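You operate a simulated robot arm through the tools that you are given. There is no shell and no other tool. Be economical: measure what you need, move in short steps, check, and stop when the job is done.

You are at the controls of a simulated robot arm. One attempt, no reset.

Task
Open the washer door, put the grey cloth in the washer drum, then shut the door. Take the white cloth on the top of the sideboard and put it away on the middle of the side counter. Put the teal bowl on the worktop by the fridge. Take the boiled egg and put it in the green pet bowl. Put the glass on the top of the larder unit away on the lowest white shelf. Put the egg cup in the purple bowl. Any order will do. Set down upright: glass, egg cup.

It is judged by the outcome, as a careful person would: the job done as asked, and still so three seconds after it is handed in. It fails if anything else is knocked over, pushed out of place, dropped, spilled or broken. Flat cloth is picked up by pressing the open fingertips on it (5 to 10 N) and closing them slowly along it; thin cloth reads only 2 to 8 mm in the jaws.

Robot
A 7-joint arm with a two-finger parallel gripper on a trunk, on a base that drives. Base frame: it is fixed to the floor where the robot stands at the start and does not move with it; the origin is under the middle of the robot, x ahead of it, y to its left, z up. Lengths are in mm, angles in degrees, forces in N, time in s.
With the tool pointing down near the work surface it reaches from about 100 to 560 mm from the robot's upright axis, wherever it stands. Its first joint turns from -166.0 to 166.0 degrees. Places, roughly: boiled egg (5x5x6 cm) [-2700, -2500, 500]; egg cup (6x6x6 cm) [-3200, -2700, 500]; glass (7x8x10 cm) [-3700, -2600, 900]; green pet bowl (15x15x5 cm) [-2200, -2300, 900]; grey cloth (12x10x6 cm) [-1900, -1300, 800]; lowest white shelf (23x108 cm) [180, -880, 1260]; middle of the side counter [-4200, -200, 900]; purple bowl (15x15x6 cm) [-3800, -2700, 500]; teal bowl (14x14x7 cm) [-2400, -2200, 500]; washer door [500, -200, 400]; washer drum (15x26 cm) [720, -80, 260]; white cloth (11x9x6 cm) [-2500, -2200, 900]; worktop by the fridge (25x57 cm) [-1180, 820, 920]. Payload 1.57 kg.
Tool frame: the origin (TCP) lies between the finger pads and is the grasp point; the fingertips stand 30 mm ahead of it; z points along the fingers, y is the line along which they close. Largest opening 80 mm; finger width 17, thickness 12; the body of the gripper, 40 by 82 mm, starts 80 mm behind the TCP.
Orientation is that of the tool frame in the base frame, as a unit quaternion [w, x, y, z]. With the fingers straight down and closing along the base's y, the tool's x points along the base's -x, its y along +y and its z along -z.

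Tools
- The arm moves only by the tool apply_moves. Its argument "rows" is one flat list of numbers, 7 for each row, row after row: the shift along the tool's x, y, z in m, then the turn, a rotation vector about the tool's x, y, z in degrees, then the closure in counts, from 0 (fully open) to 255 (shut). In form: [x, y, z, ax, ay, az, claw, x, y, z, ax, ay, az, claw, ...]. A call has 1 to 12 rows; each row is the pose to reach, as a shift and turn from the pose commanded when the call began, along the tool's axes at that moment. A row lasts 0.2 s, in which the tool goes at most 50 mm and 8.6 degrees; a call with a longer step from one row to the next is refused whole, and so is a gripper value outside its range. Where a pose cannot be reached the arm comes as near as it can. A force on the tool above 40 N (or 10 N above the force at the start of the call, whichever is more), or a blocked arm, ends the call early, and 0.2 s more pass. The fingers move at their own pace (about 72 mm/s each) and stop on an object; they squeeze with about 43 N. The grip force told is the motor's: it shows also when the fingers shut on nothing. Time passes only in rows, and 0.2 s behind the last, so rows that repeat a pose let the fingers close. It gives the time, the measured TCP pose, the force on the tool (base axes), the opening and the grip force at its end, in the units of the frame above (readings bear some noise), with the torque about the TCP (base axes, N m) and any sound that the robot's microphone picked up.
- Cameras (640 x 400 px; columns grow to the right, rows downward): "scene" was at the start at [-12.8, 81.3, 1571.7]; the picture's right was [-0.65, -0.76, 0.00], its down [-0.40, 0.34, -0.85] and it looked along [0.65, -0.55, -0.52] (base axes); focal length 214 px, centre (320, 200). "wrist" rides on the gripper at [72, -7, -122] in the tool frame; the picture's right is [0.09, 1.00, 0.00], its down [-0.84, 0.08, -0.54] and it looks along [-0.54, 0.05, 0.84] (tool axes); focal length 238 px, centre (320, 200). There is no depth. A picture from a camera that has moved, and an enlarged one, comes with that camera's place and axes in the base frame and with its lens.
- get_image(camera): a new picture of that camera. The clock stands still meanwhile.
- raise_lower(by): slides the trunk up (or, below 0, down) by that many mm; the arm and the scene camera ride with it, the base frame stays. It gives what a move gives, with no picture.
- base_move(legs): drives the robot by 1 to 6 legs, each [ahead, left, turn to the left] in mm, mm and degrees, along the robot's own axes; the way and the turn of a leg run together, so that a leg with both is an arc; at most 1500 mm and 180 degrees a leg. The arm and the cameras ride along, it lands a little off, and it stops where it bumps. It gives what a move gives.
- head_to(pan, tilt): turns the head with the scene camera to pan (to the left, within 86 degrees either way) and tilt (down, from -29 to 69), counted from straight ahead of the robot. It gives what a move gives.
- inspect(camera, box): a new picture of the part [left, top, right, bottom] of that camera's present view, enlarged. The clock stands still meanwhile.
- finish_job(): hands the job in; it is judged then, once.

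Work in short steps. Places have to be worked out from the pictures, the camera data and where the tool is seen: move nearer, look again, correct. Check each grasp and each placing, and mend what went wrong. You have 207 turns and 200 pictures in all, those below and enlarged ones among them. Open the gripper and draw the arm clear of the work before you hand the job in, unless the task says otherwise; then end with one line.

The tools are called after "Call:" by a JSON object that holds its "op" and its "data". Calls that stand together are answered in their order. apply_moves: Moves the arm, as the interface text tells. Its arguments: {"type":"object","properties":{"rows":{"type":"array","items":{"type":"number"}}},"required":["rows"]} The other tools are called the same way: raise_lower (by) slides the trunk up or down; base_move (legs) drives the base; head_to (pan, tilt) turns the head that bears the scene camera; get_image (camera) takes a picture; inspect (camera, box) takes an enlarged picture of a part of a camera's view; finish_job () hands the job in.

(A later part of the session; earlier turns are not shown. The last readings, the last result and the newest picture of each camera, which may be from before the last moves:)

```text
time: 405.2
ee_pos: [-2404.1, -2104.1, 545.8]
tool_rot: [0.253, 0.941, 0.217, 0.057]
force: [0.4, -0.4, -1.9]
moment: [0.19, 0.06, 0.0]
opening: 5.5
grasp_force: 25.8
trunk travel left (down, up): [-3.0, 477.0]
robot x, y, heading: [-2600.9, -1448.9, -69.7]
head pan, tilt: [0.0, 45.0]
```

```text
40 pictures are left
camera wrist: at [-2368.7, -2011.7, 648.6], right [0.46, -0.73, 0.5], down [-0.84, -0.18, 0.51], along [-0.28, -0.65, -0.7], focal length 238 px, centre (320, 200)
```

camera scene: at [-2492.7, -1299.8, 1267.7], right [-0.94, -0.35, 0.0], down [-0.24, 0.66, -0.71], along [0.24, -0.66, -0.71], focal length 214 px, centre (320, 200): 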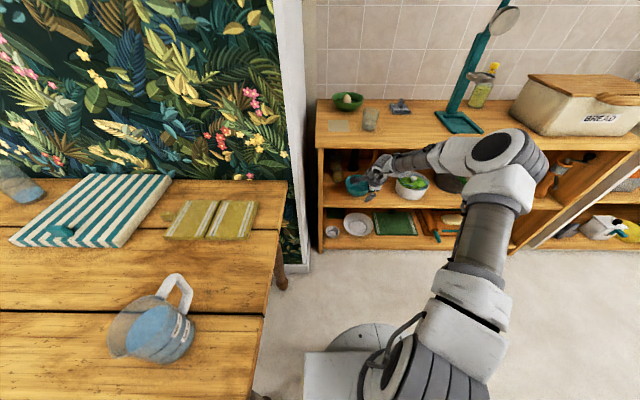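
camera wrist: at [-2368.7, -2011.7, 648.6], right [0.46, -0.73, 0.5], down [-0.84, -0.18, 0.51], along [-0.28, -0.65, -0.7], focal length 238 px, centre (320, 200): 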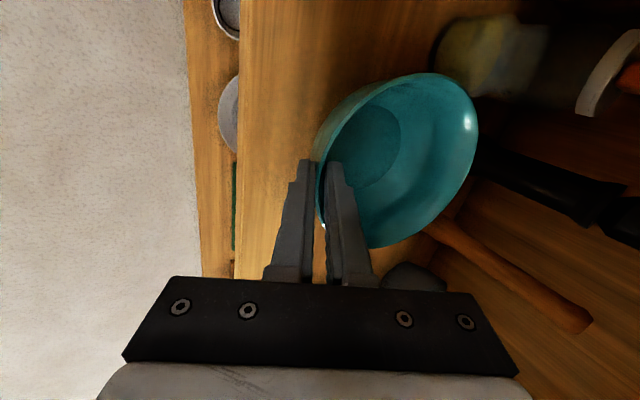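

Rim pinched (5.5 mm). Lift 40 mm and check, then back out.

Call:
{"op": "apply_moves", "data": {"rows": [0, 0.01, -0.017, 0, 0, 0, 255, 0, 0.02, -0.035, 0, 0, 0, 255]}}

Call:
{"op": "base_move", "data": {"legs": [[-350, -20, 0]]}}

Call:
{"op": "get_image", "data": {"camera": "wrist"}}

Call:
{"op": "get_image", "data": {"camera": "scene"}}

```text
time: 405.8
ee_pos: [-2404.1, -2104.7, 585.9]
tool_rot: [0.253, 0.941, 0.218, 0.057]
force: [-0.2, 0.3, -3.4]
moment: [0.19, 0.08, 0.01]
opening: 5.8
grasp_force: 25.5
trunk travel left (down, up): [-3.0, 477.0]
robot x, y, heading: [-2600.4, -1449.8, -69.5]
head pan, tilt: [0.0, 45.0]
```

```text
time: 408.7
ee_pos: [-2547.9, -1782.8, 585.9]
tool_rot: [0.254, 0.942, 0.214, 0.057]
force: [-0.5, 0.2, -2.8]
moment: [0.18, 0.05, -0.03]
opening: 5.9
grasp_force: 25.9
trunk travel left (down, up): [-3.0, 477.0]
robot x, y, heading: [-2740.7, -1124.9, -70.0]
head pan, tilt: [0.0, 45.0]
```

```text
39 pictures are left
camera wrist: at [-2511.9, -1690.8, 688.6], right [0.46, -0.74, 0.5], down [-0.84, -0.18, 0.51], along [-0.29, -0.65, -0.7], focal length 238 px, centre (320, 200)
```

wrist: 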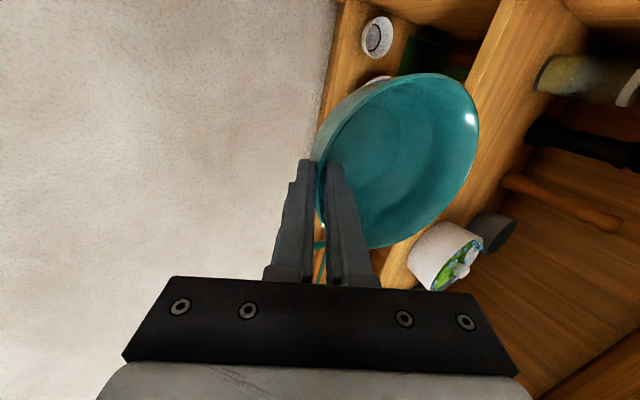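

```text
38 pictures are left
camera scene: at [-2610.0, -1080.7, 1187.6], right [-0.94, -0.34, 0.0], down [-0.24, 0.66, -0.71], along [0.24, -0.66, -0.71], focal length 214 px, centre (320, 200)
```

scene: 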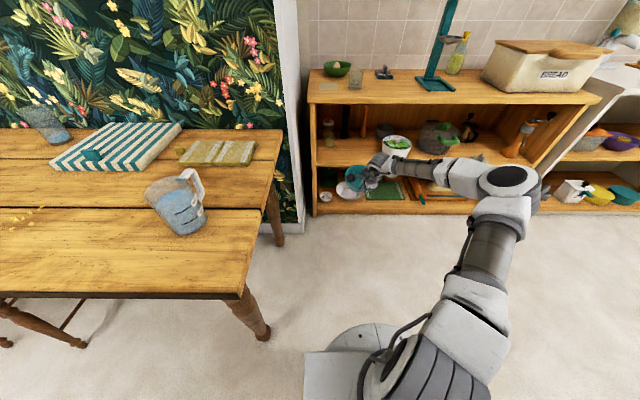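

Bowl held level. Raise the trunk, then drive back along the room to the worktop by the fridge.

Call:
{"op": "raise_lower", "data": {"by": 400}}

Call:
{"op": "base_move", "data": {"legs": [[-450, 0, 0], [0, 0, 87], [1400, 0, 0], [640, 0, 0], [0, 0, 90]]}}

Call:
{"op": "head_to", "data": {"pan": 0, "tilt": 45}}

Call:
{"op": "get_image", "data": {"camera": "scene"}}

```text
time: 412.5
ee_pos: [-2548.6, -1783.2, 986.5]
tool_rot: [0.253, 0.942, 0.215, 0.057]
force: [0.0, 0.4, -3.5]
moment: [0.2, 0.07, 0.02]
opening: 5.6
grasp_force: 25.5
trunk travel left (down, up): [-403.0, 77.0]
robot x, y, heading: [-2744.0, -1126.8, -70.1]
head pan, tilt: [0.0, 45.0]
```

```text
time: 439.2
ee_pos: [-1086.9, 544.7, 986.1]
tool_rot: [-0.047, -0.176, 0.949, 0.256]
force: [-0.1, -0.6, -1.4]
moment: [-0.14, -0.09, -0.02]
opening: 5.8
grasp_force: 26.0
trunk travel left (down, up): [-403.0, 77.0]
robot x, y, heading: [-948.5, -123.0, 105.2]
head pan, tilt: [0.0, 45.0]
```

```text
time: 439.8
ee_pos: [-1090.2, 544.6, 984.8]
tool_rot: [-0.046, -0.176, 0.95, 0.255]
force: [-0.5, 0.0, -2.8]
moment: [-0.19, -0.05, 0.0]
opening: 5.7
grasp_force: 25.9
trunk travel left (down, up): [-403.0, 77.0]
robot x, y, heading: [-946.6, -126.5, 105.4]
head pan, tilt: [0.0, 45.0]
```

```text
37 pictures are left
camera scene: at [-1084.7, -160.4, 1587.6], right [0.96, 0.27, 0.0], down [0.19, -0.68, -0.71], along [-0.19, 0.68, -0.71], focal length 214 px, centre (320, 200)
```

scene: 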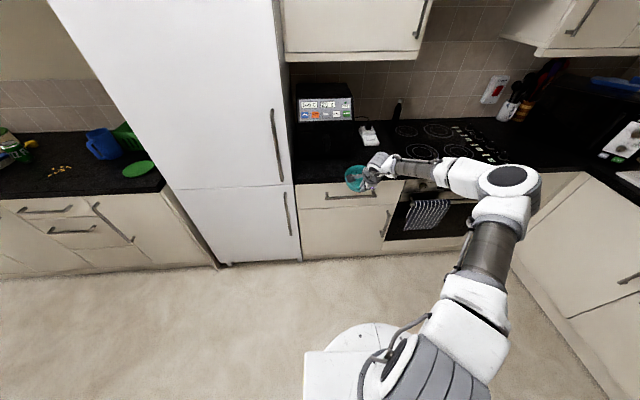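

Call:
{"op": "inspect", "data": {"camera": "scene", "box": [280, 70, 440, 200]}}

```text
3.08 times, centred on (360, 135) of scene
camera zoom: at [-1084.7, -160.4, 1587.6], right [0.96, 0.27, 0.0], down [0.19, -0.68, -0.71], along [-0.19, 0.68, -0.71], focal length 660 px, centre (197, 400)
```

zoom: 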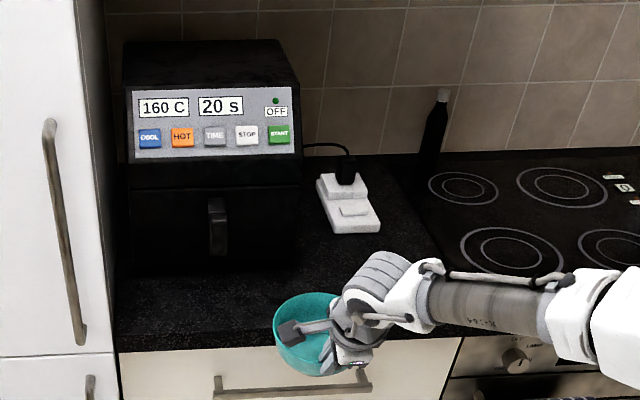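

Free strip in front of the fryer. Raise 60 mm and bring the bowl over it by the base.

Call:
{"op": "raise_lower", "data": {"by": 60}}

Call:
{"op": "base_move", "data": {"legs": [[174, -26, 0]]}}

Call:
{"op": "get_image", "data": {"camera": "wrist"}}

Call:
{"op": "get_image", "data": {"camera": "scene"}}

```text
time: 440.8
ee_pos: [-1087.6, 546.1, 1045.0]
tool_rot: [-0.046, -0.176, 0.949, 0.256]
force: [0.4, -0.4, -3.0]
moment: [-0.21, -0.06, 0.01]
opening: 5.7
grasp_force: 25.6
trunk travel left (down, up): [-463.0, 17.0]
robot x, y, heading: [-947.4, -123.6, 105.5]
head pan, tilt: [0.0, 45.0]
```

```text
time: 442.6
ee_pos: [-1108.2, 721.5, 1044.4]
tool_rot: [-0.046, -0.176, 0.95, 0.255]
force: [0.0, -0.1, -1.4]
moment: [-0.19, -0.09, -0.02]
opening: 5.8
grasp_force: 25.5
trunk travel left (down, up): [-463.0, 17.0]
robot x, y, heading: [-967.8, 53.0, 105.2]
head pan, tilt: [0.0, 45.0]
```

```text
35 pictures are left
camera wrist: at [-1151.9, 633.1, 1148.3], right [-0.4, 0.77, 0.5], down [0.85, 0.11, 0.51], along [0.34, 0.63, -0.7], focal length 238 px, centre (320, 200)
```

wrist: 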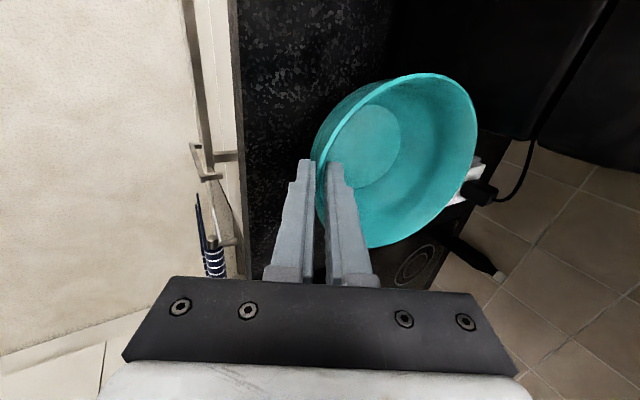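

```text
34 pictures are left
camera scene: at [-1105.9, 15.5, 1647.6], right [0.96, 0.26, 0.0], down [0.19, -0.68, -0.71], along [-0.19, 0.68, -0.71], focal length 214 px, centre (320, 200)
```

scene: 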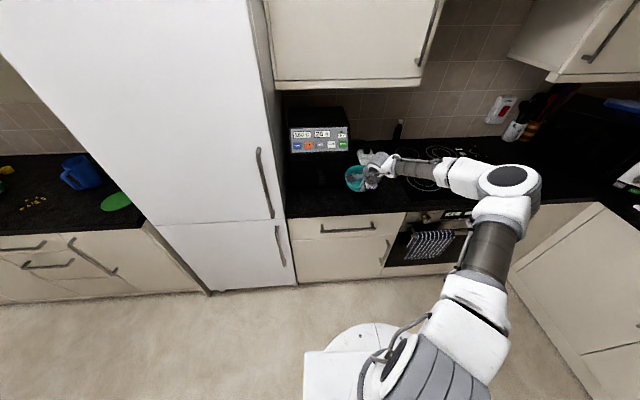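

Lower with the trunk towards the worktop.

Call:
{"op": "raise_lower", "data": {"by": -48}}

Call:
{"op": "inspect", "data": {"camera": "scene", "box": [270, 90, 430, 220]}}

```text
time: 443.5
ee_pos: [-1108.7, 720.5, 997.0]
tool_rot: [-0.047, -0.176, 0.949, 0.256]
force: [-0.3, 0.2, -2.3]
moment: [-0.17, -0.06, -0.01]
opening: 5.6
grasp_force: 25.5
trunk travel left (down, up): [-415.0, 65.0]
robot x, y, heading: [-966.9, 53.7, 105.1]
head pan, tilt: [0.0, 45.0]
```

```text
3.08 times, centred on (350, 155) of scene
camera zoom: at [-1105.8, 15.1, 1599.7], right [0.96, 0.26, 0.0], down [0.19, -0.68, -0.71], along [-0.19, 0.68, -0.71], focal length 660 px, centre (228, 338)
```

zoom: 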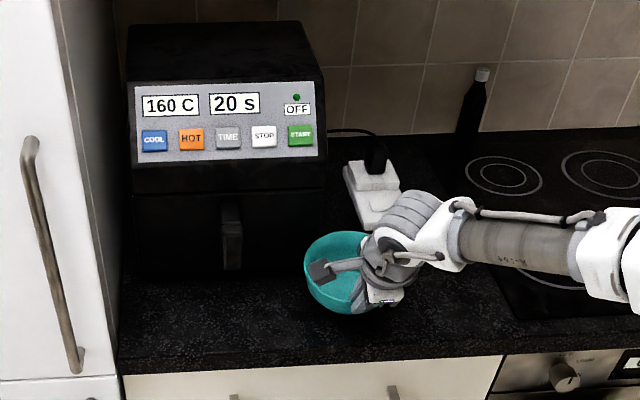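

Clear of the fryer. Continue lowering to contact.

Call:
{"op": "raise_lower", "data": {"by": -8}}

Call:
{"op": "raise_lower", "data": {"by": -4}}

```text
time: 444.0
ee_pos: [-1109.3, 720.1, 990.5]
tool_rot: [-0.047, -0.176, 0.95, 0.255]
force: [0.2, 0.5, -1.9]
moment: [-0.21, -0.09, 0.04]
opening: 5.6
grasp_force: 25.1
trunk travel left (down, up): [-407.0, 73.0]
robot x, y, heading: [-970.3, 55.2, 105.3]
head pan, tilt: [0.0, 45.0]
```

```text
time: 444.6
ee_pos: [-1107.7, 720.2, 984.8]
tool_rot: [-0.046, -0.175, 0.95, 0.255]
force: [0.7, 0.4, -2.3]
moment: [-0.22, -0.05, 0.0]
opening: 5.5
grasp_force: 25.8
trunk travel left (down, up): [-403.0, 77.0]
robot x, y, heading: [-968.2, 51.7, 105.2]
head pan, tilt: [0.0, 45.0]
```

Call:
{"op": "raise_lower", "data": {"by": -4}}

Call:
{"op": "raise_lower", "data": {"by": -3}}

```text
time: 445.1
ee_pos: [-1107.9, 720.9, 984.3]
tool_rot: [-0.045, -0.176, 0.949, 0.257]
force: [0.8, -3.1, 7.0]
moment: [-0.06, -0.04, -0.03]
opening: 5.3
grasp_force: 25.4
trunk travel left (down, up): [-399.0, 81.0]
robot x, y, heading: [-970.4, 53.4, 105.3]
head pan, tilt: [0.0, 45.0]
```

```text
time: 445.6
ee_pos: [-1107.3, 720.1, 978.3]
tool_rot: [-0.046, -0.176, 0.95, 0.255]
force: [0.6, -2.3, 7.3]
moment: [0.15, -0.01, -0.01]
opening: 5.9
grasp_force: 25.3
trunk travel left (down, up): [-396.0, 84.0]
robot x, y, heading: [-967.0, 49.6, 105.1]
head pan, tilt: [0.0, 45.0]
```

On the worktop. Open partly, withdraw along the tool axis and up.

Call:
{"op": "apply_moves", "data": {"rows": [0, 0, 0, 0, 0, 0, 160, 0, 0, 0, 0, 0, 0, 140, 0, 0, -0.02, 0, 0, 0, 140, 0, 0, -0.05, 0, 0, 0, 140, 0, 0, -0.09, 0, 0, 0, 140, 0, 0, -0.13, 0, 0, 0, 140]}}

Call:
{"op": "get_image", "data": {"camera": "wrist"}}

```text
time: 447.0
ee_pos: [-1085.8, 659.2, 1090.4]
tool_rot: [-0.045, -0.176, 0.95, 0.254]
force: [-1.2, 1.6, -0.2]
moment: [0.0, 0.0, 0.0]
opening: 36.2
grasp_force: 0.0
trunk travel left (down, up): [-396.0, 84.0]
robot x, y, heading: [-964.2, 51.5, 105.5]
head pan, tilt: [0.0, 45.0]
```

```text
32 pictures are left
camera wrist: at [-1128.9, 571.8, 1194.1], right [-0.4, 0.77, 0.5], down [0.85, 0.11, 0.51], along [0.34, 0.63, -0.7], focal length 238 px, centre (320, 200)
```

wrist: 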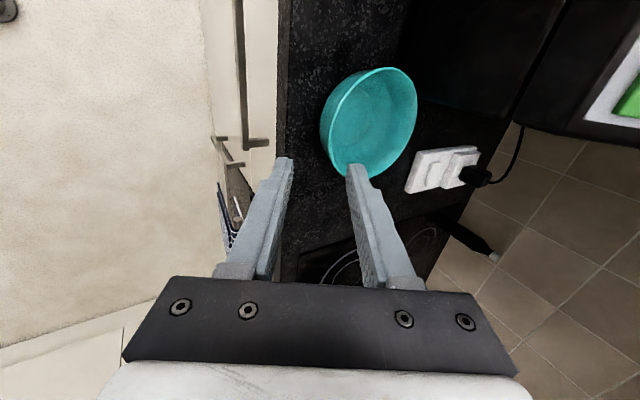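

Teal bowl is placed. Now back away, turn, switch the hand to a level grip pose, and look at the white shelf for a free spot.

Call:
{"op": "base_move", "data": {"legs": [[-330, 0, 0], [0, 0, 180]]}}

Call:
{"op": "apply_moves", "data": {"rows": [0, 0, 0, -2.6, -2.6, -7.2, 0, 0, 0, 0, -5.2, -5.2, -14.3, 0, 0, 0, 0, -7.8, -7.8, -21.5, 0, 0, 0, 0, -10.4, -10.4, -28.7, 0, 0, 0, 0, -13, -13, -35.8, 0, 0, 0, 0, -15.7, -15.7, -43, 0, 0, 0, 0, -18.3, -18.3, -50.2, 0, 0, 0, 0, -20.9, -20.9, -57.3, 0, 0, 0, 0, -23.5, -23.5, -64.5, 0, 0, 0, 0, -26.1, -26.1, -71.7, 0, 0, 0, 0, -28.7, -28.7, -78.8, 0, 0, 0, 0, -31.3, -31.3, -86, 0]}}

Call:
{"op": "head_to", "data": {"pan": 50, "tilt": 15}}

Call:
{"op": "get_image", "data": {"camera": "scene"}}

```text
time: 459.8
ee_pos: [-751.9, -878.9, 1091.6]
tool_rot: [0.255, 0.948, 0.186, 0.049]
force: [0.7, 0.0, 0.7]
moment: [-0.02, -0.03, 0.02]
opening: 36.2
grasp_force: 0.0
trunk travel left (down, up): [-396.0, 84.0]
robot x, y, heading: [-880.0, -271.5, -73.6]
head pan, tilt: [0.0, 45.0]
```

```text
time: 462.4
ee_pos: [-751.9, -880.3, 1091.5]
tool_rot: [0.475, 0.456, 0.68, -0.322]
force: [-0.2, -0.5, 0.0]
moment: [0.03, 0.0, -0.01]
opening: 80.1
grasp_force: 0.1
trunk travel left (down, up): [-396.0, 84.0]
robot x, y, heading: [-879.6, -271.9, -73.5]
head pan, tilt: [0.0, 45.0]
```

```text
time: 463.6
ee_pos: [-753.0, -879.4, 1091.6]
tool_rot: [0.476, 0.457, 0.679, -0.322]
force: [0.2, 0.3, 0.4]
moment: [0.0, 0.02, 0.01]
opening: 79.9
grasp_force: 0.1
trunk travel left (down, up): [-396.0, 84.0]
robot x, y, heading: [-881.0, -271.2, -73.7]
head pan, tilt: [50.0, 15.0]
```

```text
31 pictures are left
camera scene: at [-684.1, -194.2, 1627.4], right [-0.4, -0.92, 0.0], down [-0.24, 0.1, -0.97], along [0.88, -0.39, -0.26], focal length 214 px, centre (320, 200)
```

scene: 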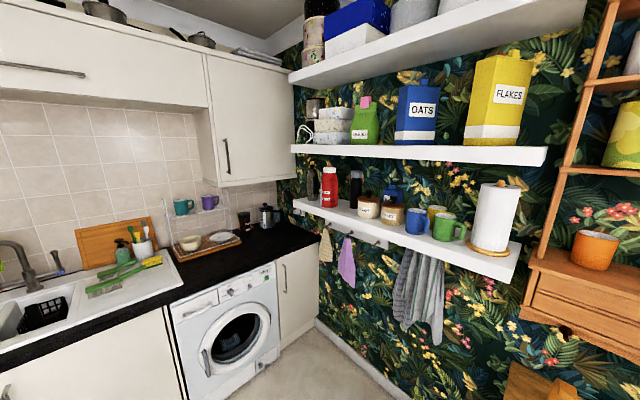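

Call:
{"op": "inspect", "data": {"camera": "scene", "box": [285, 150, 535, 290]}}

```text
2.56 times, centred on (410, 220) of scene
camera zoom: at [-684.1, -194.2, 1627.4], right [-0.4, -0.92, 0.0], down [-0.24, 0.1, -0.97], along [0.88, -0.39, -0.26], focal length 549 px, centre (90, 149)
```

zoom: 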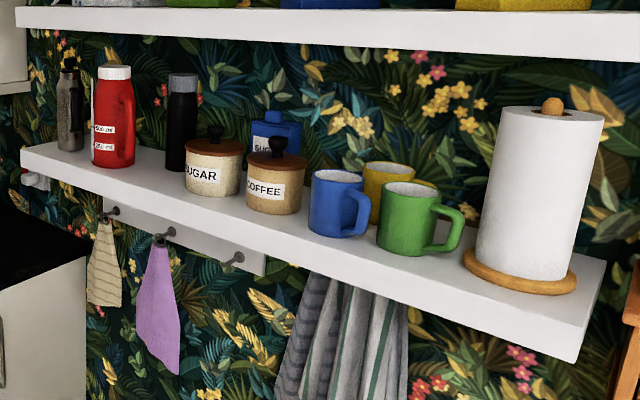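

Call:
{"op": "inspect", "data": {"camera": "scene", "box": [290, 155, 400, 230]}}

```text
5.33 times, centred on (345, 192) of scene
camera zoom: at [-684.1, -194.2, 1627.4], right [-0.4, -0.92, 0.0], down [-0.24, 0.1, -0.97], along [0.88, -0.39, -0.26], focal length 1144 px, centre (187, 240)
```

zoom: 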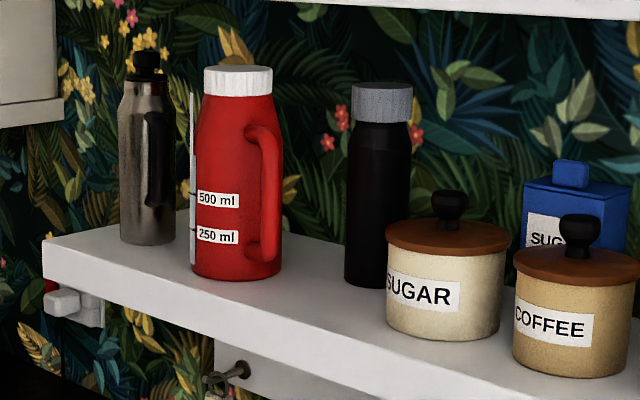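

There's a free spot between the red thermos and the sugar jar, in front of the dark bottle (~(289, -788)). Now fetch the glass from the larder top.

Call:
{"op": "base_move", "data": {"legs": [[-250, 0, 0], [0, 0, -89.3], [1400, 0, 0], [1400, 0, 0], [496, 0, 0], [0, 0, 89.3]]}}

Call:
{"op": "base_move", "data": {"legs": [[680, 0, 0]]}}

Call:
{"op": "head_to", "data": {"pan": 5, "tilt": 30}}

Call:
{"op": "get_image", "data": {"camera": "scene"}}

```text
time: 497.1
ee_pos: [-3929.9, -1677.6, 1091.2]
tool_rot: [0.481, 0.447, 0.686, -0.315]
force: [0.2, 0.2, 0.7]
moment: [-0.01, 0.02, -0.02]
opening: 80.0
grasp_force: 0.1
trunk travel left (down, up): [-396.0, 84.0]
robot x, y, heading: [-4075.8, -1073.5, -71.8]
head pan, tilt: [50.0, 15.0]
```

```text
time: 501.9
ee_pos: [-3726.7, -2311.6, 1090.6]
tool_rot: [0.48, 0.448, 0.685, -0.316]
force: [0.4, -0.3, 0.5]
moment: [-0.01, -0.01, -0.01]
opening: 79.9
grasp_force: 0.1
trunk travel left (down, up): [-396.0, 84.0]
robot x, y, heading: [-3873.3, -1711.2, -72.4]
head pan, tilt: [50.0, 15.0]
```

```text
time: 503.1
ee_pos: [-3726.5, -2311.9, 1091.7]
tool_rot: [0.479, 0.449, 0.685, -0.316]
force: [-0.7, -0.1, -0.4]
moment: [0.01, -0.03, -0.02]
opening: 80.2
grasp_force: 0.0
trunk travel left (down, up): [-396.0, 84.0]
robot x, y, heading: [-3868.1, -1708.1, -72.3]
head pan, tilt: [5.0, 30.0]
```

```text
28 pictures are left
camera scene: at [-3726.4, -1674.1, 1603.3], right [-0.92, -0.39, 0.0], down [-0.19, 0.46, -0.87], along [0.34, -0.8, -0.5], focal length 214 px, centre (320, 200)
```

scene: 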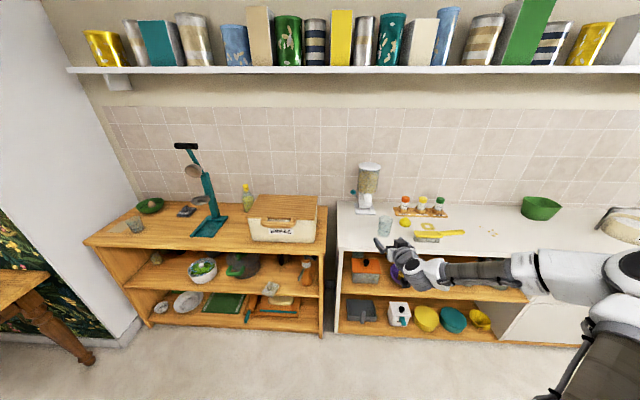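

Call:
{"op": "inspect", "data": {"camera": "scene", "box": [340, 185, 450, 265]}}

Call:
{"op": "get_image", "data": {"camera": "wrist"}}

```text
5.00 times, centred on (395, 225) of scene
camera zoom: at [-3726.4, -1674.1, 1603.3], right [-0.92, -0.39, 0.0], down [-0.19, 0.46, -0.87], along [0.34, -0.8, -0.5], focal length 1072 px, centre (-55, 75)
```

zoom: 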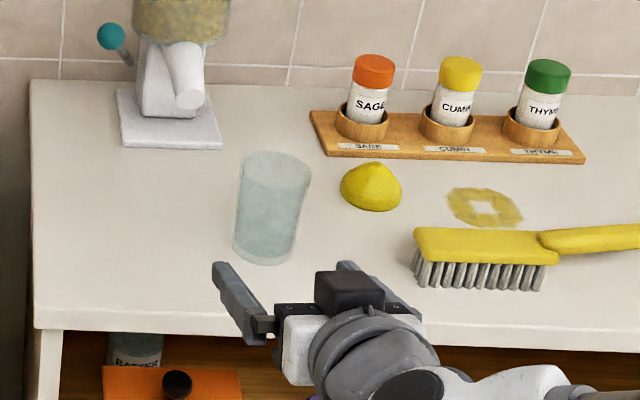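

```text
26 pictures are left
camera wrist: at [-3788.6, -2187.2, 1065.9], right [0.9, 0.42, -0.09], down [-0.02, 0.24, 0.97], along [0.43, -0.87, 0.22], focal length 238 px, centre (320, 200)
```

wrist: 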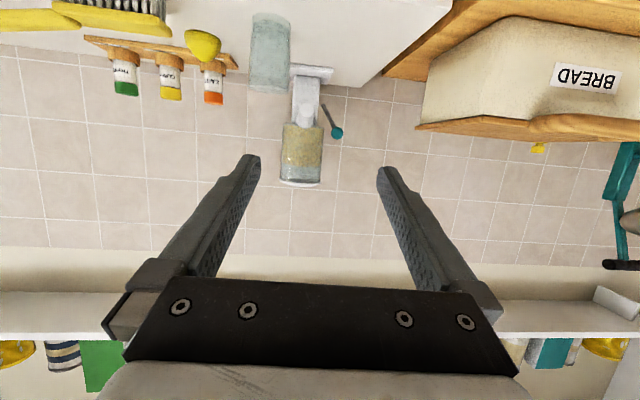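

Glass at (-3689, -2652, mid z 912). Lower the trunk 156 mm after moving the base so the hand is 120 mm short of it on its approach line.

Call:
{"op": "base_move", "data": {"legs": [[190, -79, 0]]}}

Call:
{"op": "raise_lower", "data": {"by": -156}}

Call:
{"op": "get_image", "data": {"camera": "wrist"}}

```text
time: 504.9
ee_pos: [-3742.1, -2515.9, 1091.0]
tool_rot: [0.48, 0.448, 0.685, -0.315]
force: [0.0, -0.1, -0.2]
moment: [0.01, 0.02, -0.02]
opening: 79.9
grasp_force: 0.0
trunk travel left (down, up): [-396.0, 84.0]
robot x, y, heading: [-3883.9, -1910.7, -72.0]
head pan, tilt: [5.0, 30.0]
```

```text
time: 506.7
ee_pos: [-3741.4, -2515.6, 934.8]
tool_rot: [0.48, 0.448, 0.685, -0.316]
force: [0.1, 0.4, -0.5]
moment: [0.02, 0.02, -0.02]
opening: 79.9
grasp_force: 0.0
trunk travel left (down, up): [-240.0, 240.0]
robot x, y, heading: [-3884.0, -1911.6, -71.9]
head pan, tilt: [5.0, 30.0]
```

```text
25 pictures are left
camera wrist: at [-3803.2, -2390.8, 910.0], right [0.9, 0.43, -0.09], down [-0.02, 0.24, 0.97], along [0.44, -0.87, 0.22], focal length 238 px, centre (320, 200)
```

wrist: 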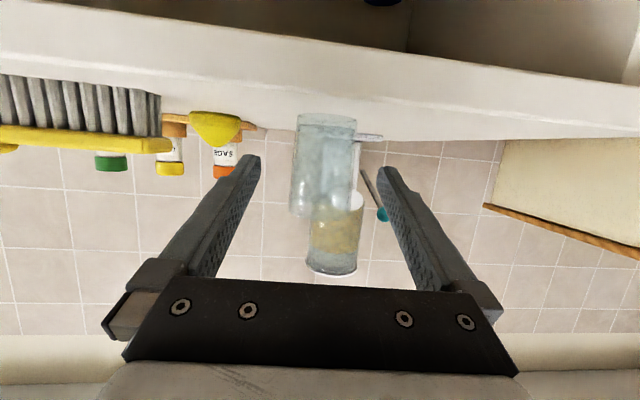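

Glass about (-3693, -2620), standing on z≈883. Advance with the gripper open, slightly rising.

Call:
{"op": "apply_moves", "data": {"rows": [-0.018, 0.001, 0.026, 0, 0, 0, 0, -0.03, 0.002, 0.052, 0, 0, 0, 0, -0.039, 0.003, 0.078, 0, 0, 0, 0]}}

Call:
{"op": "get_image", "data": {"camera": "wrist"}}

```text
time: 507.5
ee_pos: [-3704.2, -2595.1, 946.1]
tool_rot: [0.48, 0.447, 0.686, -0.315]
force: [-0.2, 0.2, 0.0]
moment: [-0.05, 0.02, 0.01]
opening: 80.0
grasp_force: 0.1
trunk travel left (down, up): [-240.0, 240.0]
robot x, y, heading: [-3886.5, -1915.7, -71.7]
head pan, tilt: [5.0, 30.0]
```

```text
24 pictures are left
camera wrist: at [-3766.0, -2469.5, 920.9], right [0.9, 0.43, -0.09], down [-0.02, 0.24, 0.97], along [0.44, -0.87, 0.22], focal length 238 px, centre (320, 200)
```

wrist: 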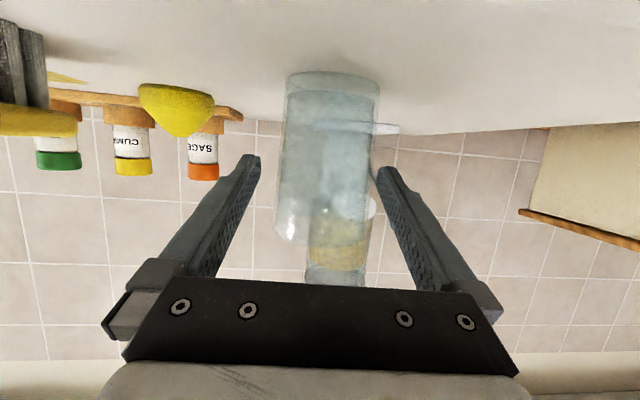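

Glass is slightly left of centre; shift 6 mm and advance 40 mm more.

Call:
{"op": "apply_moves", "data": {"rows": [-0.002, 0.006, 0.004, 0, 0, 0, 0, -0.008, 0.007, 0.022, 0, 0, 0, 0, -0.014, 0.007, 0.04, 0, 0, 0, 0]}}

Call:
{"op": "get_image", "data": {"camera": "wrist"}}

```text
time: 508.3
ee_pos: [-3680.7, -2629.4, 944.7]
tool_rot: [0.479, 0.448, 0.686, -0.315]
force: [0.1, 0.6, 0.7]
moment: [-0.02, 0.01, 0.01]
opening: 80.3
grasp_force: 0.0
trunk travel left (down, up): [-240.0, 240.0]
robot x, y, heading: [-3886.6, -1913.2, -71.8]
head pan, tilt: [5.0, 30.0]
```

```text
23 pictures are left
camera wrist: at [-3742.5, -2504.0, 920.4], right [0.9, 0.43, -0.09], down [-0.02, 0.24, 0.97], along [0.44, -0.87, 0.22], focal length 238 px, centre (320, 200)
```

wrist: 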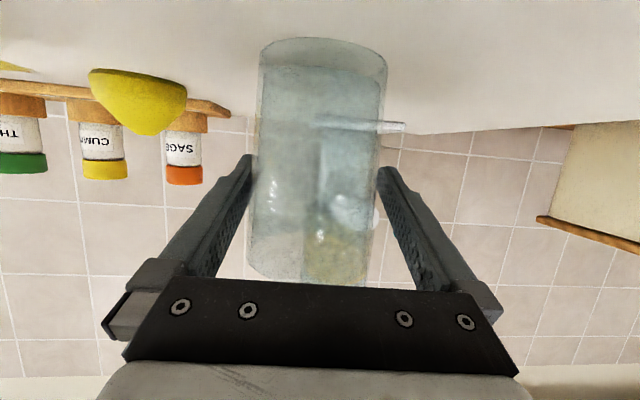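

Glass is between the pads. Close and lift.

Call:
{"op": "apply_moves", "data": {"rows": [0, 0, 0, 0, 0, 0, 60, 0, 0, 0, 0, 0, 0, 120, 0, 0, 0, 0, 0, 0, 255, 0, 0, 0, 0, 0, 0, 255]}}

Call:
{"op": "raise_lower", "data": {"by": 100}}

Call:
{"op": "get_image", "data": {"camera": "wrist"}}

```text
time: 509.3
ee_pos: [-3680.5, -2629.3, 945.0]
tool_rot: [0.48, 0.448, 0.685, -0.316]
force: [-0.3, 0.0, -0.3]
moment: [-0.12, 0.09, -0.04]
opening: 63.1
grasp_force: 42.6
trunk travel left (down, up): [-240.0, 240.0]
robot x, y, heading: [-3887.2, -1912.3, -72.1]
head pan, tilt: [5.0, 30.0]
```

```text
time: 510.6
ee_pos: [-3681.1, -2629.9, 1044.6]
tool_rot: [0.48, 0.448, 0.685, -0.315]
force: [0.0, 0.2, -1.2]
moment: [-0.06, -0.03, 0.0]
opening: 63.0
grasp_force: 43.1
trunk travel left (down, up): [-340.0, 140.0]
robot x, y, heading: [-3885.0, -1912.8, -71.9]
head pan, tilt: [5.0, 30.0]
```

```text
22 pictures are left
camera wrist: at [-3742.8, -2504.2, 1020.3], right [0.9, 0.43, -0.09], down [-0.02, 0.24, 0.97], along [0.44, -0.87, 0.22], focal length 238 px, centre (320, 200)
```

wrist: 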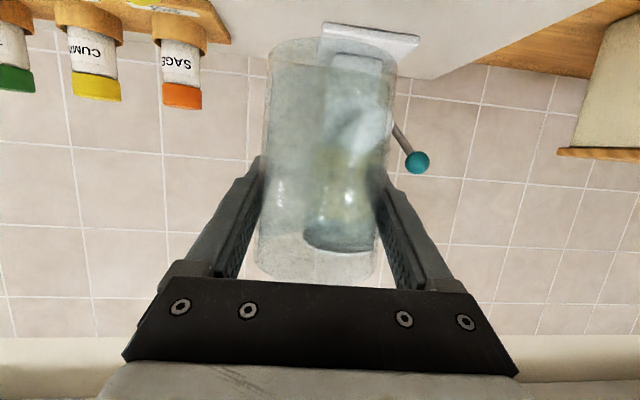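

Glass held upright (63 mm). Retract a little, back out and drive to the white shelf.

Call:
{"op": "apply_moves", "data": {"rows": [0, 0, -0.04, 0, 0, 0, 255, 0, 0, -0.08, 0, 0, 0, 255, 0, 0, -0.12, 0, 0, 0, 255]}}

Call:
{"op": "base_move", "data": {"legs": [[-800, 0, 0], [0, 0, 89.2], [1400, 0, 0], [1400, 0, 0], [1400, 0, 0]]}}

```text
time: 511.4
ee_pos: [-3726.1, -2527.2, 1088.2]
tool_rot: [0.479, 0.448, 0.686, -0.315]
force: [0.3, 0.5, -1.3]
moment: [-0.02, -0.03, -0.02]
opening: 62.8
grasp_force: 42.8
trunk travel left (down, up): [-340.0, 140.0]
robot x, y, heading: [-3886.2, -1912.8, -72.0]
head pan, tilt: [5.0, 30.0]
```

```text
time: 548.5
ee_pos: [478.9, 126.6, 1088.3]
tool_rot: [0.565, -0.15, 0.805, 0.104]
force: [0.1, -1.4, -2.8]
moment: [0.02, -0.06, 0.0]
opening: 62.7
grasp_force: 42.7
trunk travel left (down, up): [-340.0, 140.0]
robot x, y, heading: [-140.8, -7.6, 15.2]
head pan, tilt: [5.0, 30.0]
```

Turn to face the shelf, raise the trunk fully, then look.

Call:
{"op": "base_move", "data": {"legs": [[0, 0, -88.2]]}}

Call:
{"op": "raise_lower", "data": {"by": 138}}

Call:
{"op": "head_to", "data": {"pan": 10, "tilt": 25}}

Call:
{"op": "get_image", "data": {"camera": "scene"}}

```text
time: 554.0
ee_pos: [5.0, -622.6, 1087.5]
tool_rot: [0.477, 0.455, 0.68, -0.321]
force: [0.7, -0.3, -1.3]
moment: [0.01, 0.01, 0.0]
opening: 63.0
grasp_force: 42.6
trunk travel left (down, up): [-340.0, 140.0]
robot x, y, heading: [-141.3, -2.8, -73.1]
head pan, tilt: [5.0, 30.0]
```

```text
time: 555.7
ee_pos: [4.1, -620.9, 1225.4]
tool_rot: [0.477, 0.455, 0.681, -0.32]
force: [0.3, -0.1, -1.4]
moment: [0.0, 0.01, 0.01]
opening: 63.0
grasp_force: 42.8
trunk travel left (down, up): [-478.0, 2.0]
robot x, y, heading: [-141.7, -3.0, -73.2]
head pan, tilt: [5.0, 30.0]
```

```text
time: 556.3
ee_pos: [4.7, -621.0, 1224.8]
tool_rot: [0.476, 0.455, 0.681, -0.32]
force: [-1.1, -0.3, -1.9]
moment: [-0.02, 0.0, 0.01]
opening: 62.6
grasp_force: 43.2
trunk travel left (down, up): [-478.0, 2.0]
robot x, y, heading: [-141.5, -4.7, -73.4]
head pan, tilt: [10.0, 25.0]
```

```text
21 pictures are left
camera scene: at [9.5, 29.3, 1693.2], right [-0.89, -0.45, 0.0], down [-0.19, 0.38, -0.91], along [0.41, -0.81, -0.42], focal length 214 px, centre (320, 200)
```

scene: 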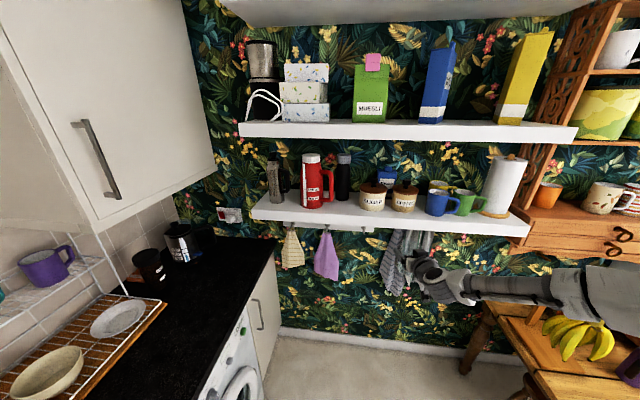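

Call:
{"op": "inspect", "data": {"camera": "scene", "box": [245, 140, 425, 240]}}

```text
3.56 times, centred on (335, 190) of scene
camera zoom: at [9.5, 29.3, 1693.2], right [-0.89, -0.45, 0.0], down [-0.19, 0.38, -0.91], along [0.41, -0.81, -0.42], focal length 763 px, centre (267, 236)
```

zoom: 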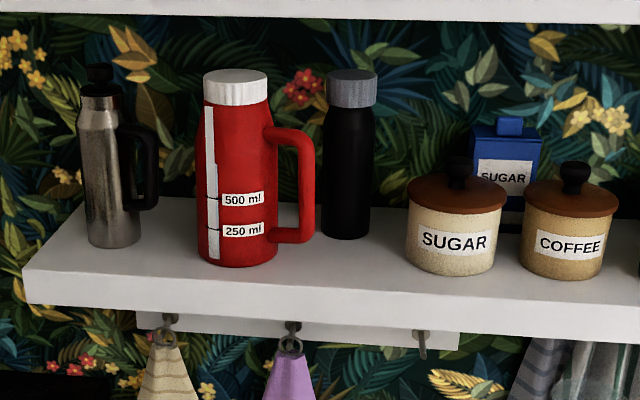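

Free gap: s from about −100 to +5 mm (105 mm), in front of the bottle. Raise the arm 110 mm and square the tool to the shelf.

Call:
{"op": "apply_moves", "data": {"rows": [-0.035, 0, -0.0127, 0, 0, 0, 255, -0.07, 0, -0.0255, 0, 0, 0, 255, -0.106, 0, -0.0386, 0, 0, 0, 255]}}

Call:
{"op": "base_move", "data": {"legs": [[0, 0, -5]]}}

```text
time: 557.1
ee_pos: [8.2, -622.2, 1339.5]
tool_rot: [0.476, 0.456, 0.681, -0.32]
force: [0.4, -0.7, -1.3]
moment: [0.0, 0.02, -0.02]
opening: 62.7
grasp_force: 42.7
trunk travel left (down, up): [-478.0, 2.0]
robot x, y, heading: [-141.0, -3.3, -73.5]
head pan, tilt: [10.0, 25.0]
```

```text
time: 558.1
ee_pos: [-47.4, -632.2, 1338.4]
tool_rot: [0.462, 0.484, 0.66, -0.341]
force: [0.2, -0.2, -1.4]
moment: [-0.02, 0.01, 0.01]
opening: 63.0
grasp_force: 43.0
trunk travel left (down, up): [-478.0, 2.0]
robot x, y, heading: [-140.3, -7.4, -78.1]
head pan, tilt: [10.0, 25.0]
```

The base can't go that far left (washer). Shift the hand left with the arm by 140 mm instead.

Call:
{"op": "apply_moves", "data": {"rows": [0, 0.035, 0, 0, 0, 0, 255, 0, 0.07, 0, 0, 0, 0, 255, 0, 0.105, 0, 0, 0, 0, 255, 0, 0.14, 0, 0, 0, 0, 255]}}

```text
time: 559.1
ee_pos: [87.4, -590.0, 1337.4]
tool_rot: [0.461, 0.484, 0.661, -0.341]
force: [-0.2, -1.2, -2.8]
moment: [0.0, -0.01, -0.03]
opening: 62.8
grasp_force: 43.3
trunk travel left (down, up): [-478.0, 2.0]
robot x, y, heading: [-141.5, -4.2, -78.4]
head pan, tilt: [10.0, 25.0]
```

Call:
{"op": "base_move", "data": {"legs": [[57, 144, 0]]}}

Call:
{"op": "inspect", "data": {"camera": "scene", "box": [230, 110, 430, 250]}}

Call:
{"op": "get_image", "data": {"camera": "wrist"}}

```text
time: 560.8
ee_pos: [239.9, -616.6, 1337.0]
tool_rot: [0.462, 0.484, 0.66, -0.341]
force: [-0.6, 0.3, -2.1]
moment: [-0.04, 0.01, 0.01]
opening: 62.9
grasp_force: 43.0
trunk travel left (down, up): [-478.0, 2.0]
robot x, y, heading: [7.8, -30.8, -78.6]
head pan, tilt: [10.0, 25.0]
```

```text
2.86 times, centred on (330, 180) of scene
camera zoom: at [165.9, -9.4, 1693.2], right [-0.93, -0.37, 0.0], down [-0.16, 0.39, -0.91], along [0.33, -0.84, -0.42], focal length 613 px, centre (291, 257)
```

zoom: 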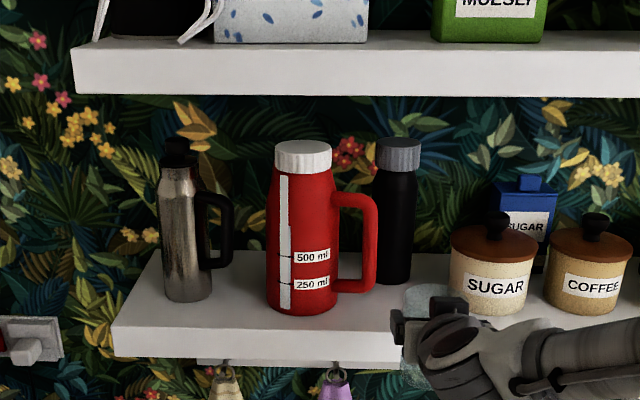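

```text
18 pictures are left
camera wrist: at [191.6, -484.7, 1312.5], right [0.94, 0.33, -0.09], down [0.01, 0.24, 0.97], along [0.34, -0.92, 0.22], focal length 238 px, centre (320, 200)
```

wrist: 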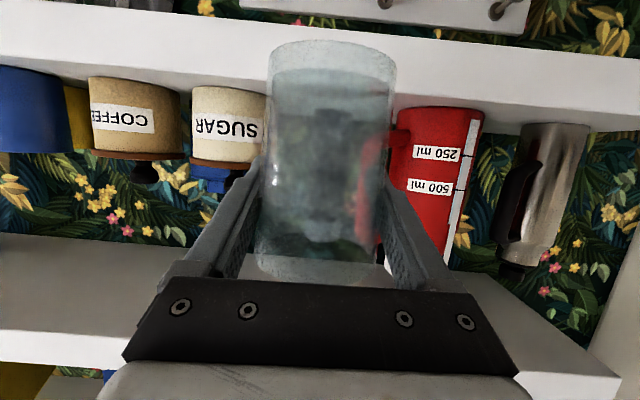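

Shelf surface confirmed near z 1259; gap centred at s ≈ −42. Move in 110 mm first.

Call:
{"op": "base_move", "data": {"legs": [[110, 6, 0]]}}

Call:
{"op": "get_image", "data": {"camera": "wrist"}}

Call:
{"op": "inspect", "data": {"camera": "scene", "box": [230, 130, 430, 260]}}

```text
time: 562.2
ee_pos: [266.9, -721.5, 1337.1]
tool_rot: [0.462, 0.485, 0.66, -0.341]
force: [-1.0, 0.0, -2.1]
moment: [-0.04, -0.02, 0.01]
opening: 62.8
grasp_force: 43.3
trunk travel left (down, up): [-478.0, 2.0]
robot x, y, heading: [40.7, -133.6, -78.4]
head pan, tilt: [10.0, 25.0]
```

```text
17 pictures are left
camera wrist: at [218.6, -590.5, 1312.3], right [0.94, 0.32, -0.09], down [0.01, 0.24, 0.97], along [0.34, -0.92, 0.22], focal length 238 px, centre (320, 200)
```

wrist: 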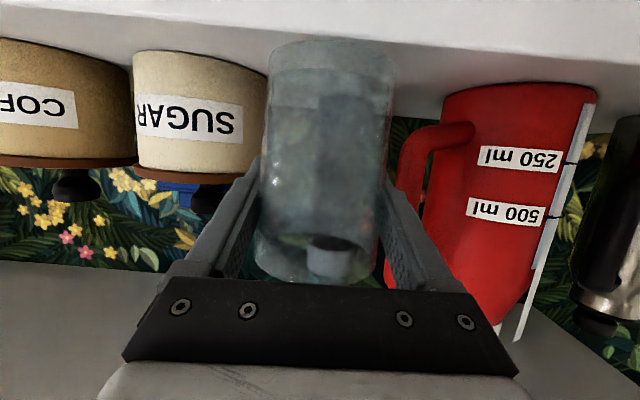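

```text
3.08 times, centred on (330, 195) of scene
camera zoom: at [193.4, -115.4, 1693.2], right [-0.93, -0.37, 0.0], down [-0.16, 0.39, -0.91], along [0.33, -0.84, -0.42], focal length 660 px, centre (289, 215)
```

zoom: 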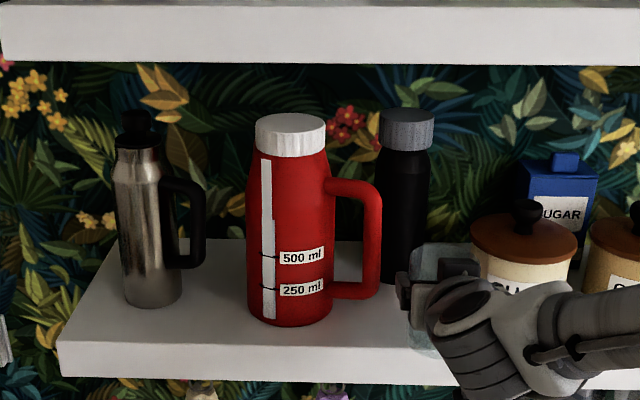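

Gap is s −110…+7 here; move in 57 mm with 12 mm left to centre at −50.

Call:
{"op": "base_move", "data": {"legs": [[57, 13, 0]]}}

Call:
{"op": "get_image", "data": {"camera": "wrist"}}

```text
time: 563.2
ee_pos: [290.2, -774.8, 1337.3]
tool_rot: [0.462, 0.485, 0.66, -0.34]
force: [1.0, -0.9, -1.8]
moment: [-0.03, -0.02, -0.02]
opening: 62.9
grasp_force: 43.3
trunk travel left (down, up): [-478.0, 2.0]
robot x, y, heading: [59.7, -187.8, -78.2]
head pan, tilt: [10.0, 25.0]
```

```text
15 pictures are left
camera wrist: at [243.0, -643.3, 1312.3], right [0.94, 0.32, -0.09], down [0.01, 0.24, 0.97], along [0.34, -0.92, 0.22], focal length 238 px, centre (320, 200)
```

wrist: 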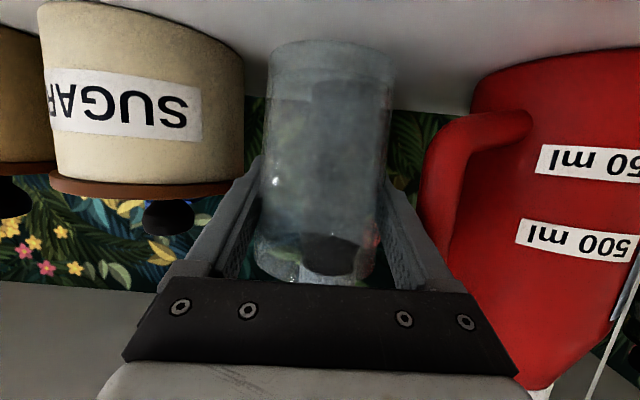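

Well centred. Nudge 12 mm deeper, then lower with the trunk to contact.

Call:
{"op": "apply_moves", "data": {"rows": [-0.004, 0, 0.012, 0, 0, 0, 255]}}

Call:
{"op": "raise_lower", "data": {"by": -10}}

Call:
{"op": "raise_lower", "data": {"by": -4}}

```text
time: 563.6
ee_pos: [294.9, -787.0, 1336.5]
tool_rot: [0.461, 0.486, 0.66, -0.341]
force: [0.8, -0.2, -1.1]
moment: [-0.02, 0.03, -0.02]
opening: 62.9
grasp_force: 43.0
trunk travel left (down, up): [-478.0, 2.0]
robot x, y, heading: [64.0, -189.3, -78.5]
head pan, tilt: [10.0, 25.0]
```

```text
time: 564.2
ee_pos: [295.2, -785.8, 1326.7]
tool_rot: [0.462, 0.485, 0.66, -0.341]
force: [-0.5, -0.2, -1.9]
moment: [-0.03, -0.04, 0.01]
opening: 63.0
grasp_force: 43.3
trunk travel left (down, up): [-468.0, 12.0]
robot x, y, heading: [63.4, -191.4, -78.2]
head pan, tilt: [10.0, 25.0]
```

```text
time: 564.8
ee_pos: [294.1, -785.3, 1322.6]
tool_rot: [0.461, 0.486, 0.659, -0.342]
force: [1.4, 0.7, -2.2]
moment: [0.0, -0.02, -0.01]
opening: 62.9
grasp_force: 42.7
trunk travel left (down, up): [-464.0, 16.0]
robot x, y, heading: [63.4, -186.5, -78.5]
head pan, tilt: [10.0, 25.0]
```

Call:
{"op": "raise_lower", "data": {"by": -4}}

Call:
{"op": "raise_lower", "data": {"by": -3}}

Call:
{"op": "get_image", "data": {"camera": "wrist"}}

```text
time: 565.3
ee_pos: [294.7, -786.1, 1319.7]
tool_rot: [0.462, 0.485, 0.659, -0.342]
force: [0.4, -0.3, 3.8]
moment: [-0.15, 0.11, 0.03]
opening: 62.9
grasp_force: 43.0
trunk travel left (down, up): [-460.0, 20.0]
robot x, y, heading: [62.0, -188.6, -78.4]
head pan, tilt: [10.0, 25.0]
```

```text
time: 565.8
ee_pos: [294.4, -785.7, 1320.6]
tool_rot: [0.463, 0.485, 0.657, -0.345]
force: [0.8, -2.7, 24.9]
moment: [0.61, 0.33, 0.01]
opening: 62.8
grasp_force: 42.9
trunk travel left (down, up): [-457.0, 23.0]
robot x, y, heading: [61.8, -191.3, -78.5]
head pan, tilt: [10.0, 25.0]
```

```text
14 pictures are left
camera wrist: at [246.7, -654.7, 1294.2], right [0.94, 0.32, -0.09], down [0.01, 0.25, 0.97], along [0.34, -0.91, 0.23], focal length 238 px, centre (320, 200)
```

wrist: 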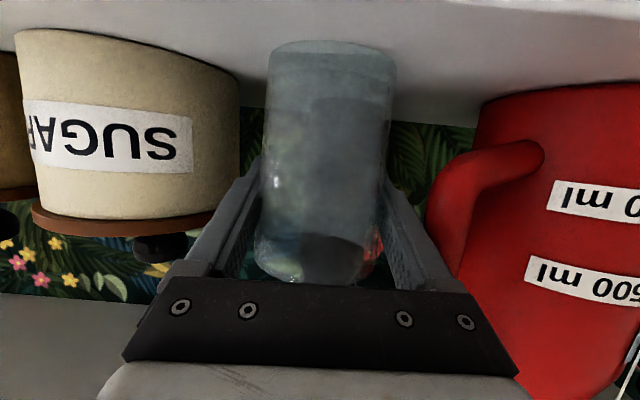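

Glass is down (25 N). Relieve 2 mm, then open only slightly and check.

Call:
{"op": "raise_lower", "data": {"by": 2}}

Call:
{"op": "apply_moves", "data": {"rows": [0, 0, 0, 0, 0, 0, 45, 0, 0, 0, 0, 0, 0, 34, 0, 0, 0, 0, 0, 0, 28, 0, 0, 0, 0, 0, 0, 28]}}

Call:
{"op": "get_image", "data": {"camera": "wrist"}}

```text
time: 566.3
ee_pos: [293.8, -785.8, 1319.3]
tool_rot: [0.463, 0.484, 0.659, -0.342]
force: [2.7, -6.5, 23.6]
moment: [0.21, 0.15, 0.01]
opening: 62.7
grasp_force: 42.9
trunk travel left (down, up): [-459.0, 21.0]
robot x, y, heading: [64.2, -185.5, -78.4]
head pan, tilt: [10.0, 25.0]
```

```text
time: 567.3
ee_pos: [295.2, -785.8, 1318.0]
tool_rot: [0.461, 0.486, 0.66, -0.341]
force: [-0.5, 0.3, -0.2]
moment: [0.01, 0.0, 0.01]
opening: 71.0
grasp_force: 0.0
trunk travel left (down, up): [-459.0, 21.0]
robot x, y, heading: [62.8, -187.9, -78.5]
head pan, tilt: [10.0, 25.0]
```

```text
13 pictures are left
camera wrist: at [246.5, -654.8, 1292.9], right [0.94, 0.32, -0.09], down [0.01, 0.24, 0.97], along [0.34, -0.92, 0.22], focal length 238 px, centre (320, 200)
```

wrist: 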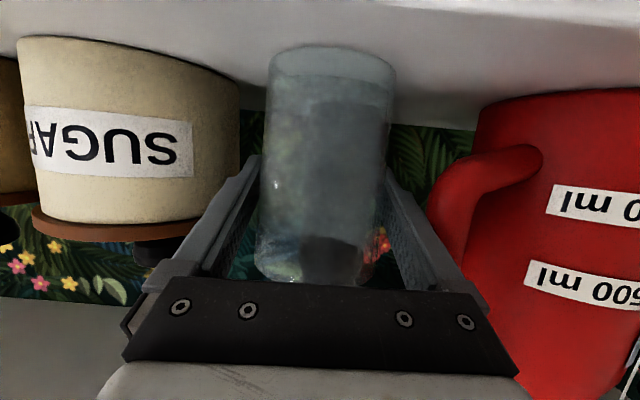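

Call:
{"op": "apply_moves", "data": {"rows": [0, 0, 0, 0, 0, 0, 16, 0, 0, 0, 0, 0, 0, 16, 0, 0, -0.02, 0, 0, 0, 16, 0, 0, -0.05, 0, 0, 0, 16, 0, 0, -0.09, 0, 0, 0, 16]}}

Call:
{"op": "get_image", "data": {"camera": "wrist"}}

```text
time: 568.5
ee_pos: [271.1, -705.2, 1350.0]
tool_rot: [0.461, 0.486, 0.659, -0.342]
force: [0.4, -0.1, -0.7]
moment: [-0.01, 0.02, 0.01]
opening: 75.0
grasp_force: 0.1
trunk travel left (down, up): [-459.0, 21.0]
robot x, y, heading: [64.2, -189.6, -78.6]
head pan, tilt: [10.0, 25.0]
```

```text
12 pictures are left
camera wrist: at [223.1, -573.6, 1324.8], right [0.94, 0.32, -0.09], down [0.01, 0.24, 0.97], along [0.34, -0.92, 0.22], focal length 238 px, centre (320, 200)
```

wrist: 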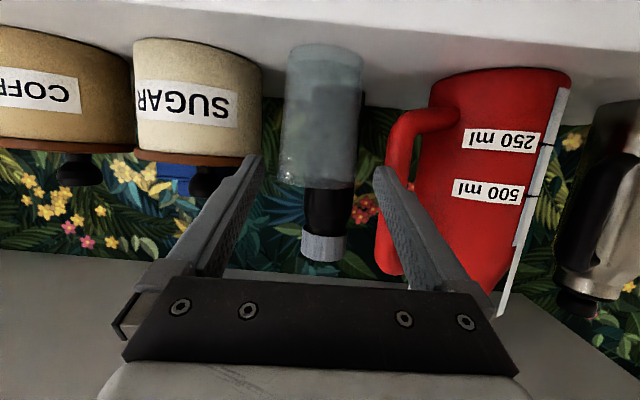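

Glass is standing upright on the shelf and the gripper is free. Back the base away and take a check picture.

Call:
{"op": "base_move", "data": {"legs": [[-350, 0, 0]]}}

Call:
{"op": "head_to", "data": {"pan": 15, "tilt": 30}}

Call:
{"op": "get_image", "data": {"camera": "scene"}}

Call:
{"op": "head_to", "data": {"pan": 70, "tilt": 45}}

Call:
{"op": "get_image", "data": {"camera": "scene"}}

```text
time: 571.4
ee_pos: [200.5, -365.6, 1350.5]
tool_rot: [0.461, 0.486, 0.659, -0.343]
force: [0.4, -0.2, 0.4]
moment: [0.02, 0.01, 0.0]
opening: 75.0
grasp_force: 0.1
trunk travel left (down, up): [-459.0, 21.0]
robot x, y, heading: [-7.1, 152.2, -78.6]
head pan, tilt: [10.0, 25.0]
```

```text
time: 572.0
ee_pos: [199.1, -365.2, 1349.7]
tool_rot: [0.461, 0.486, 0.659, -0.342]
force: [-0.9, -0.4, -0.1]
moment: [0.0, 0.01, 0.03]
opening: 74.9
grasp_force: 0.0
trunk travel left (down, up): [-459.0, 21.0]
robot x, y, heading: [-7.6, 153.2, -78.5]
head pan, tilt: [15.0, 30.0]
```

```text
11 pictures are left
camera scene: at [154.7, 177.7, 1666.3], right [-0.9, -0.45, 0.0], down [-0.22, 0.45, -0.87], along [0.39, -0.78, -0.5], focal length 214 px, centre (320, 200)
```

scene: 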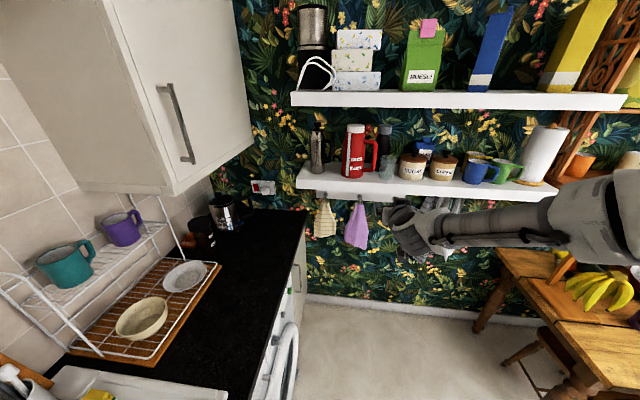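

```text
time: 573.3
ee_pos: [199.9, -366.1, 1350.2]
tool_rot: [0.461, 0.486, 0.659, -0.342]
force: [0.0, 0.7, 0.7]
moment: [0.0, 0.0, 0.01]
opening: 75.1
grasp_force: 0.0
trunk travel left (down, up): [-459.0, 21.0]
robot x, y, heading: [-0.2, 152.6, -78.4]
head pan, tilt: [70.0, 45.0]
```

```text
10 pictures are left
camera scene: at [194.8, 246.6, 1643.7], right [-0.15, -0.99, 0.0], down [-0.7, 0.11, -0.71], along [0.7, -0.11, -0.71], focal length 214 px, centre (320, 200)
```

scene: 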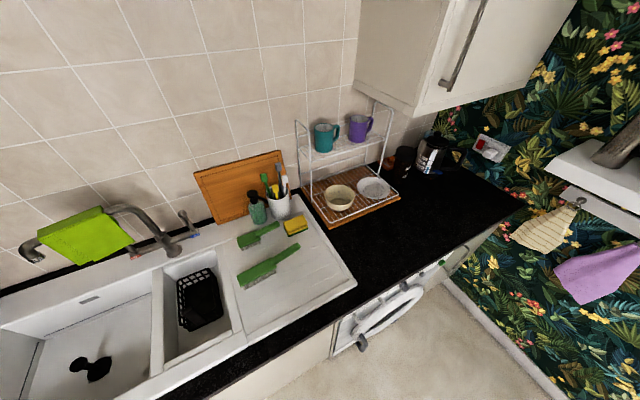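

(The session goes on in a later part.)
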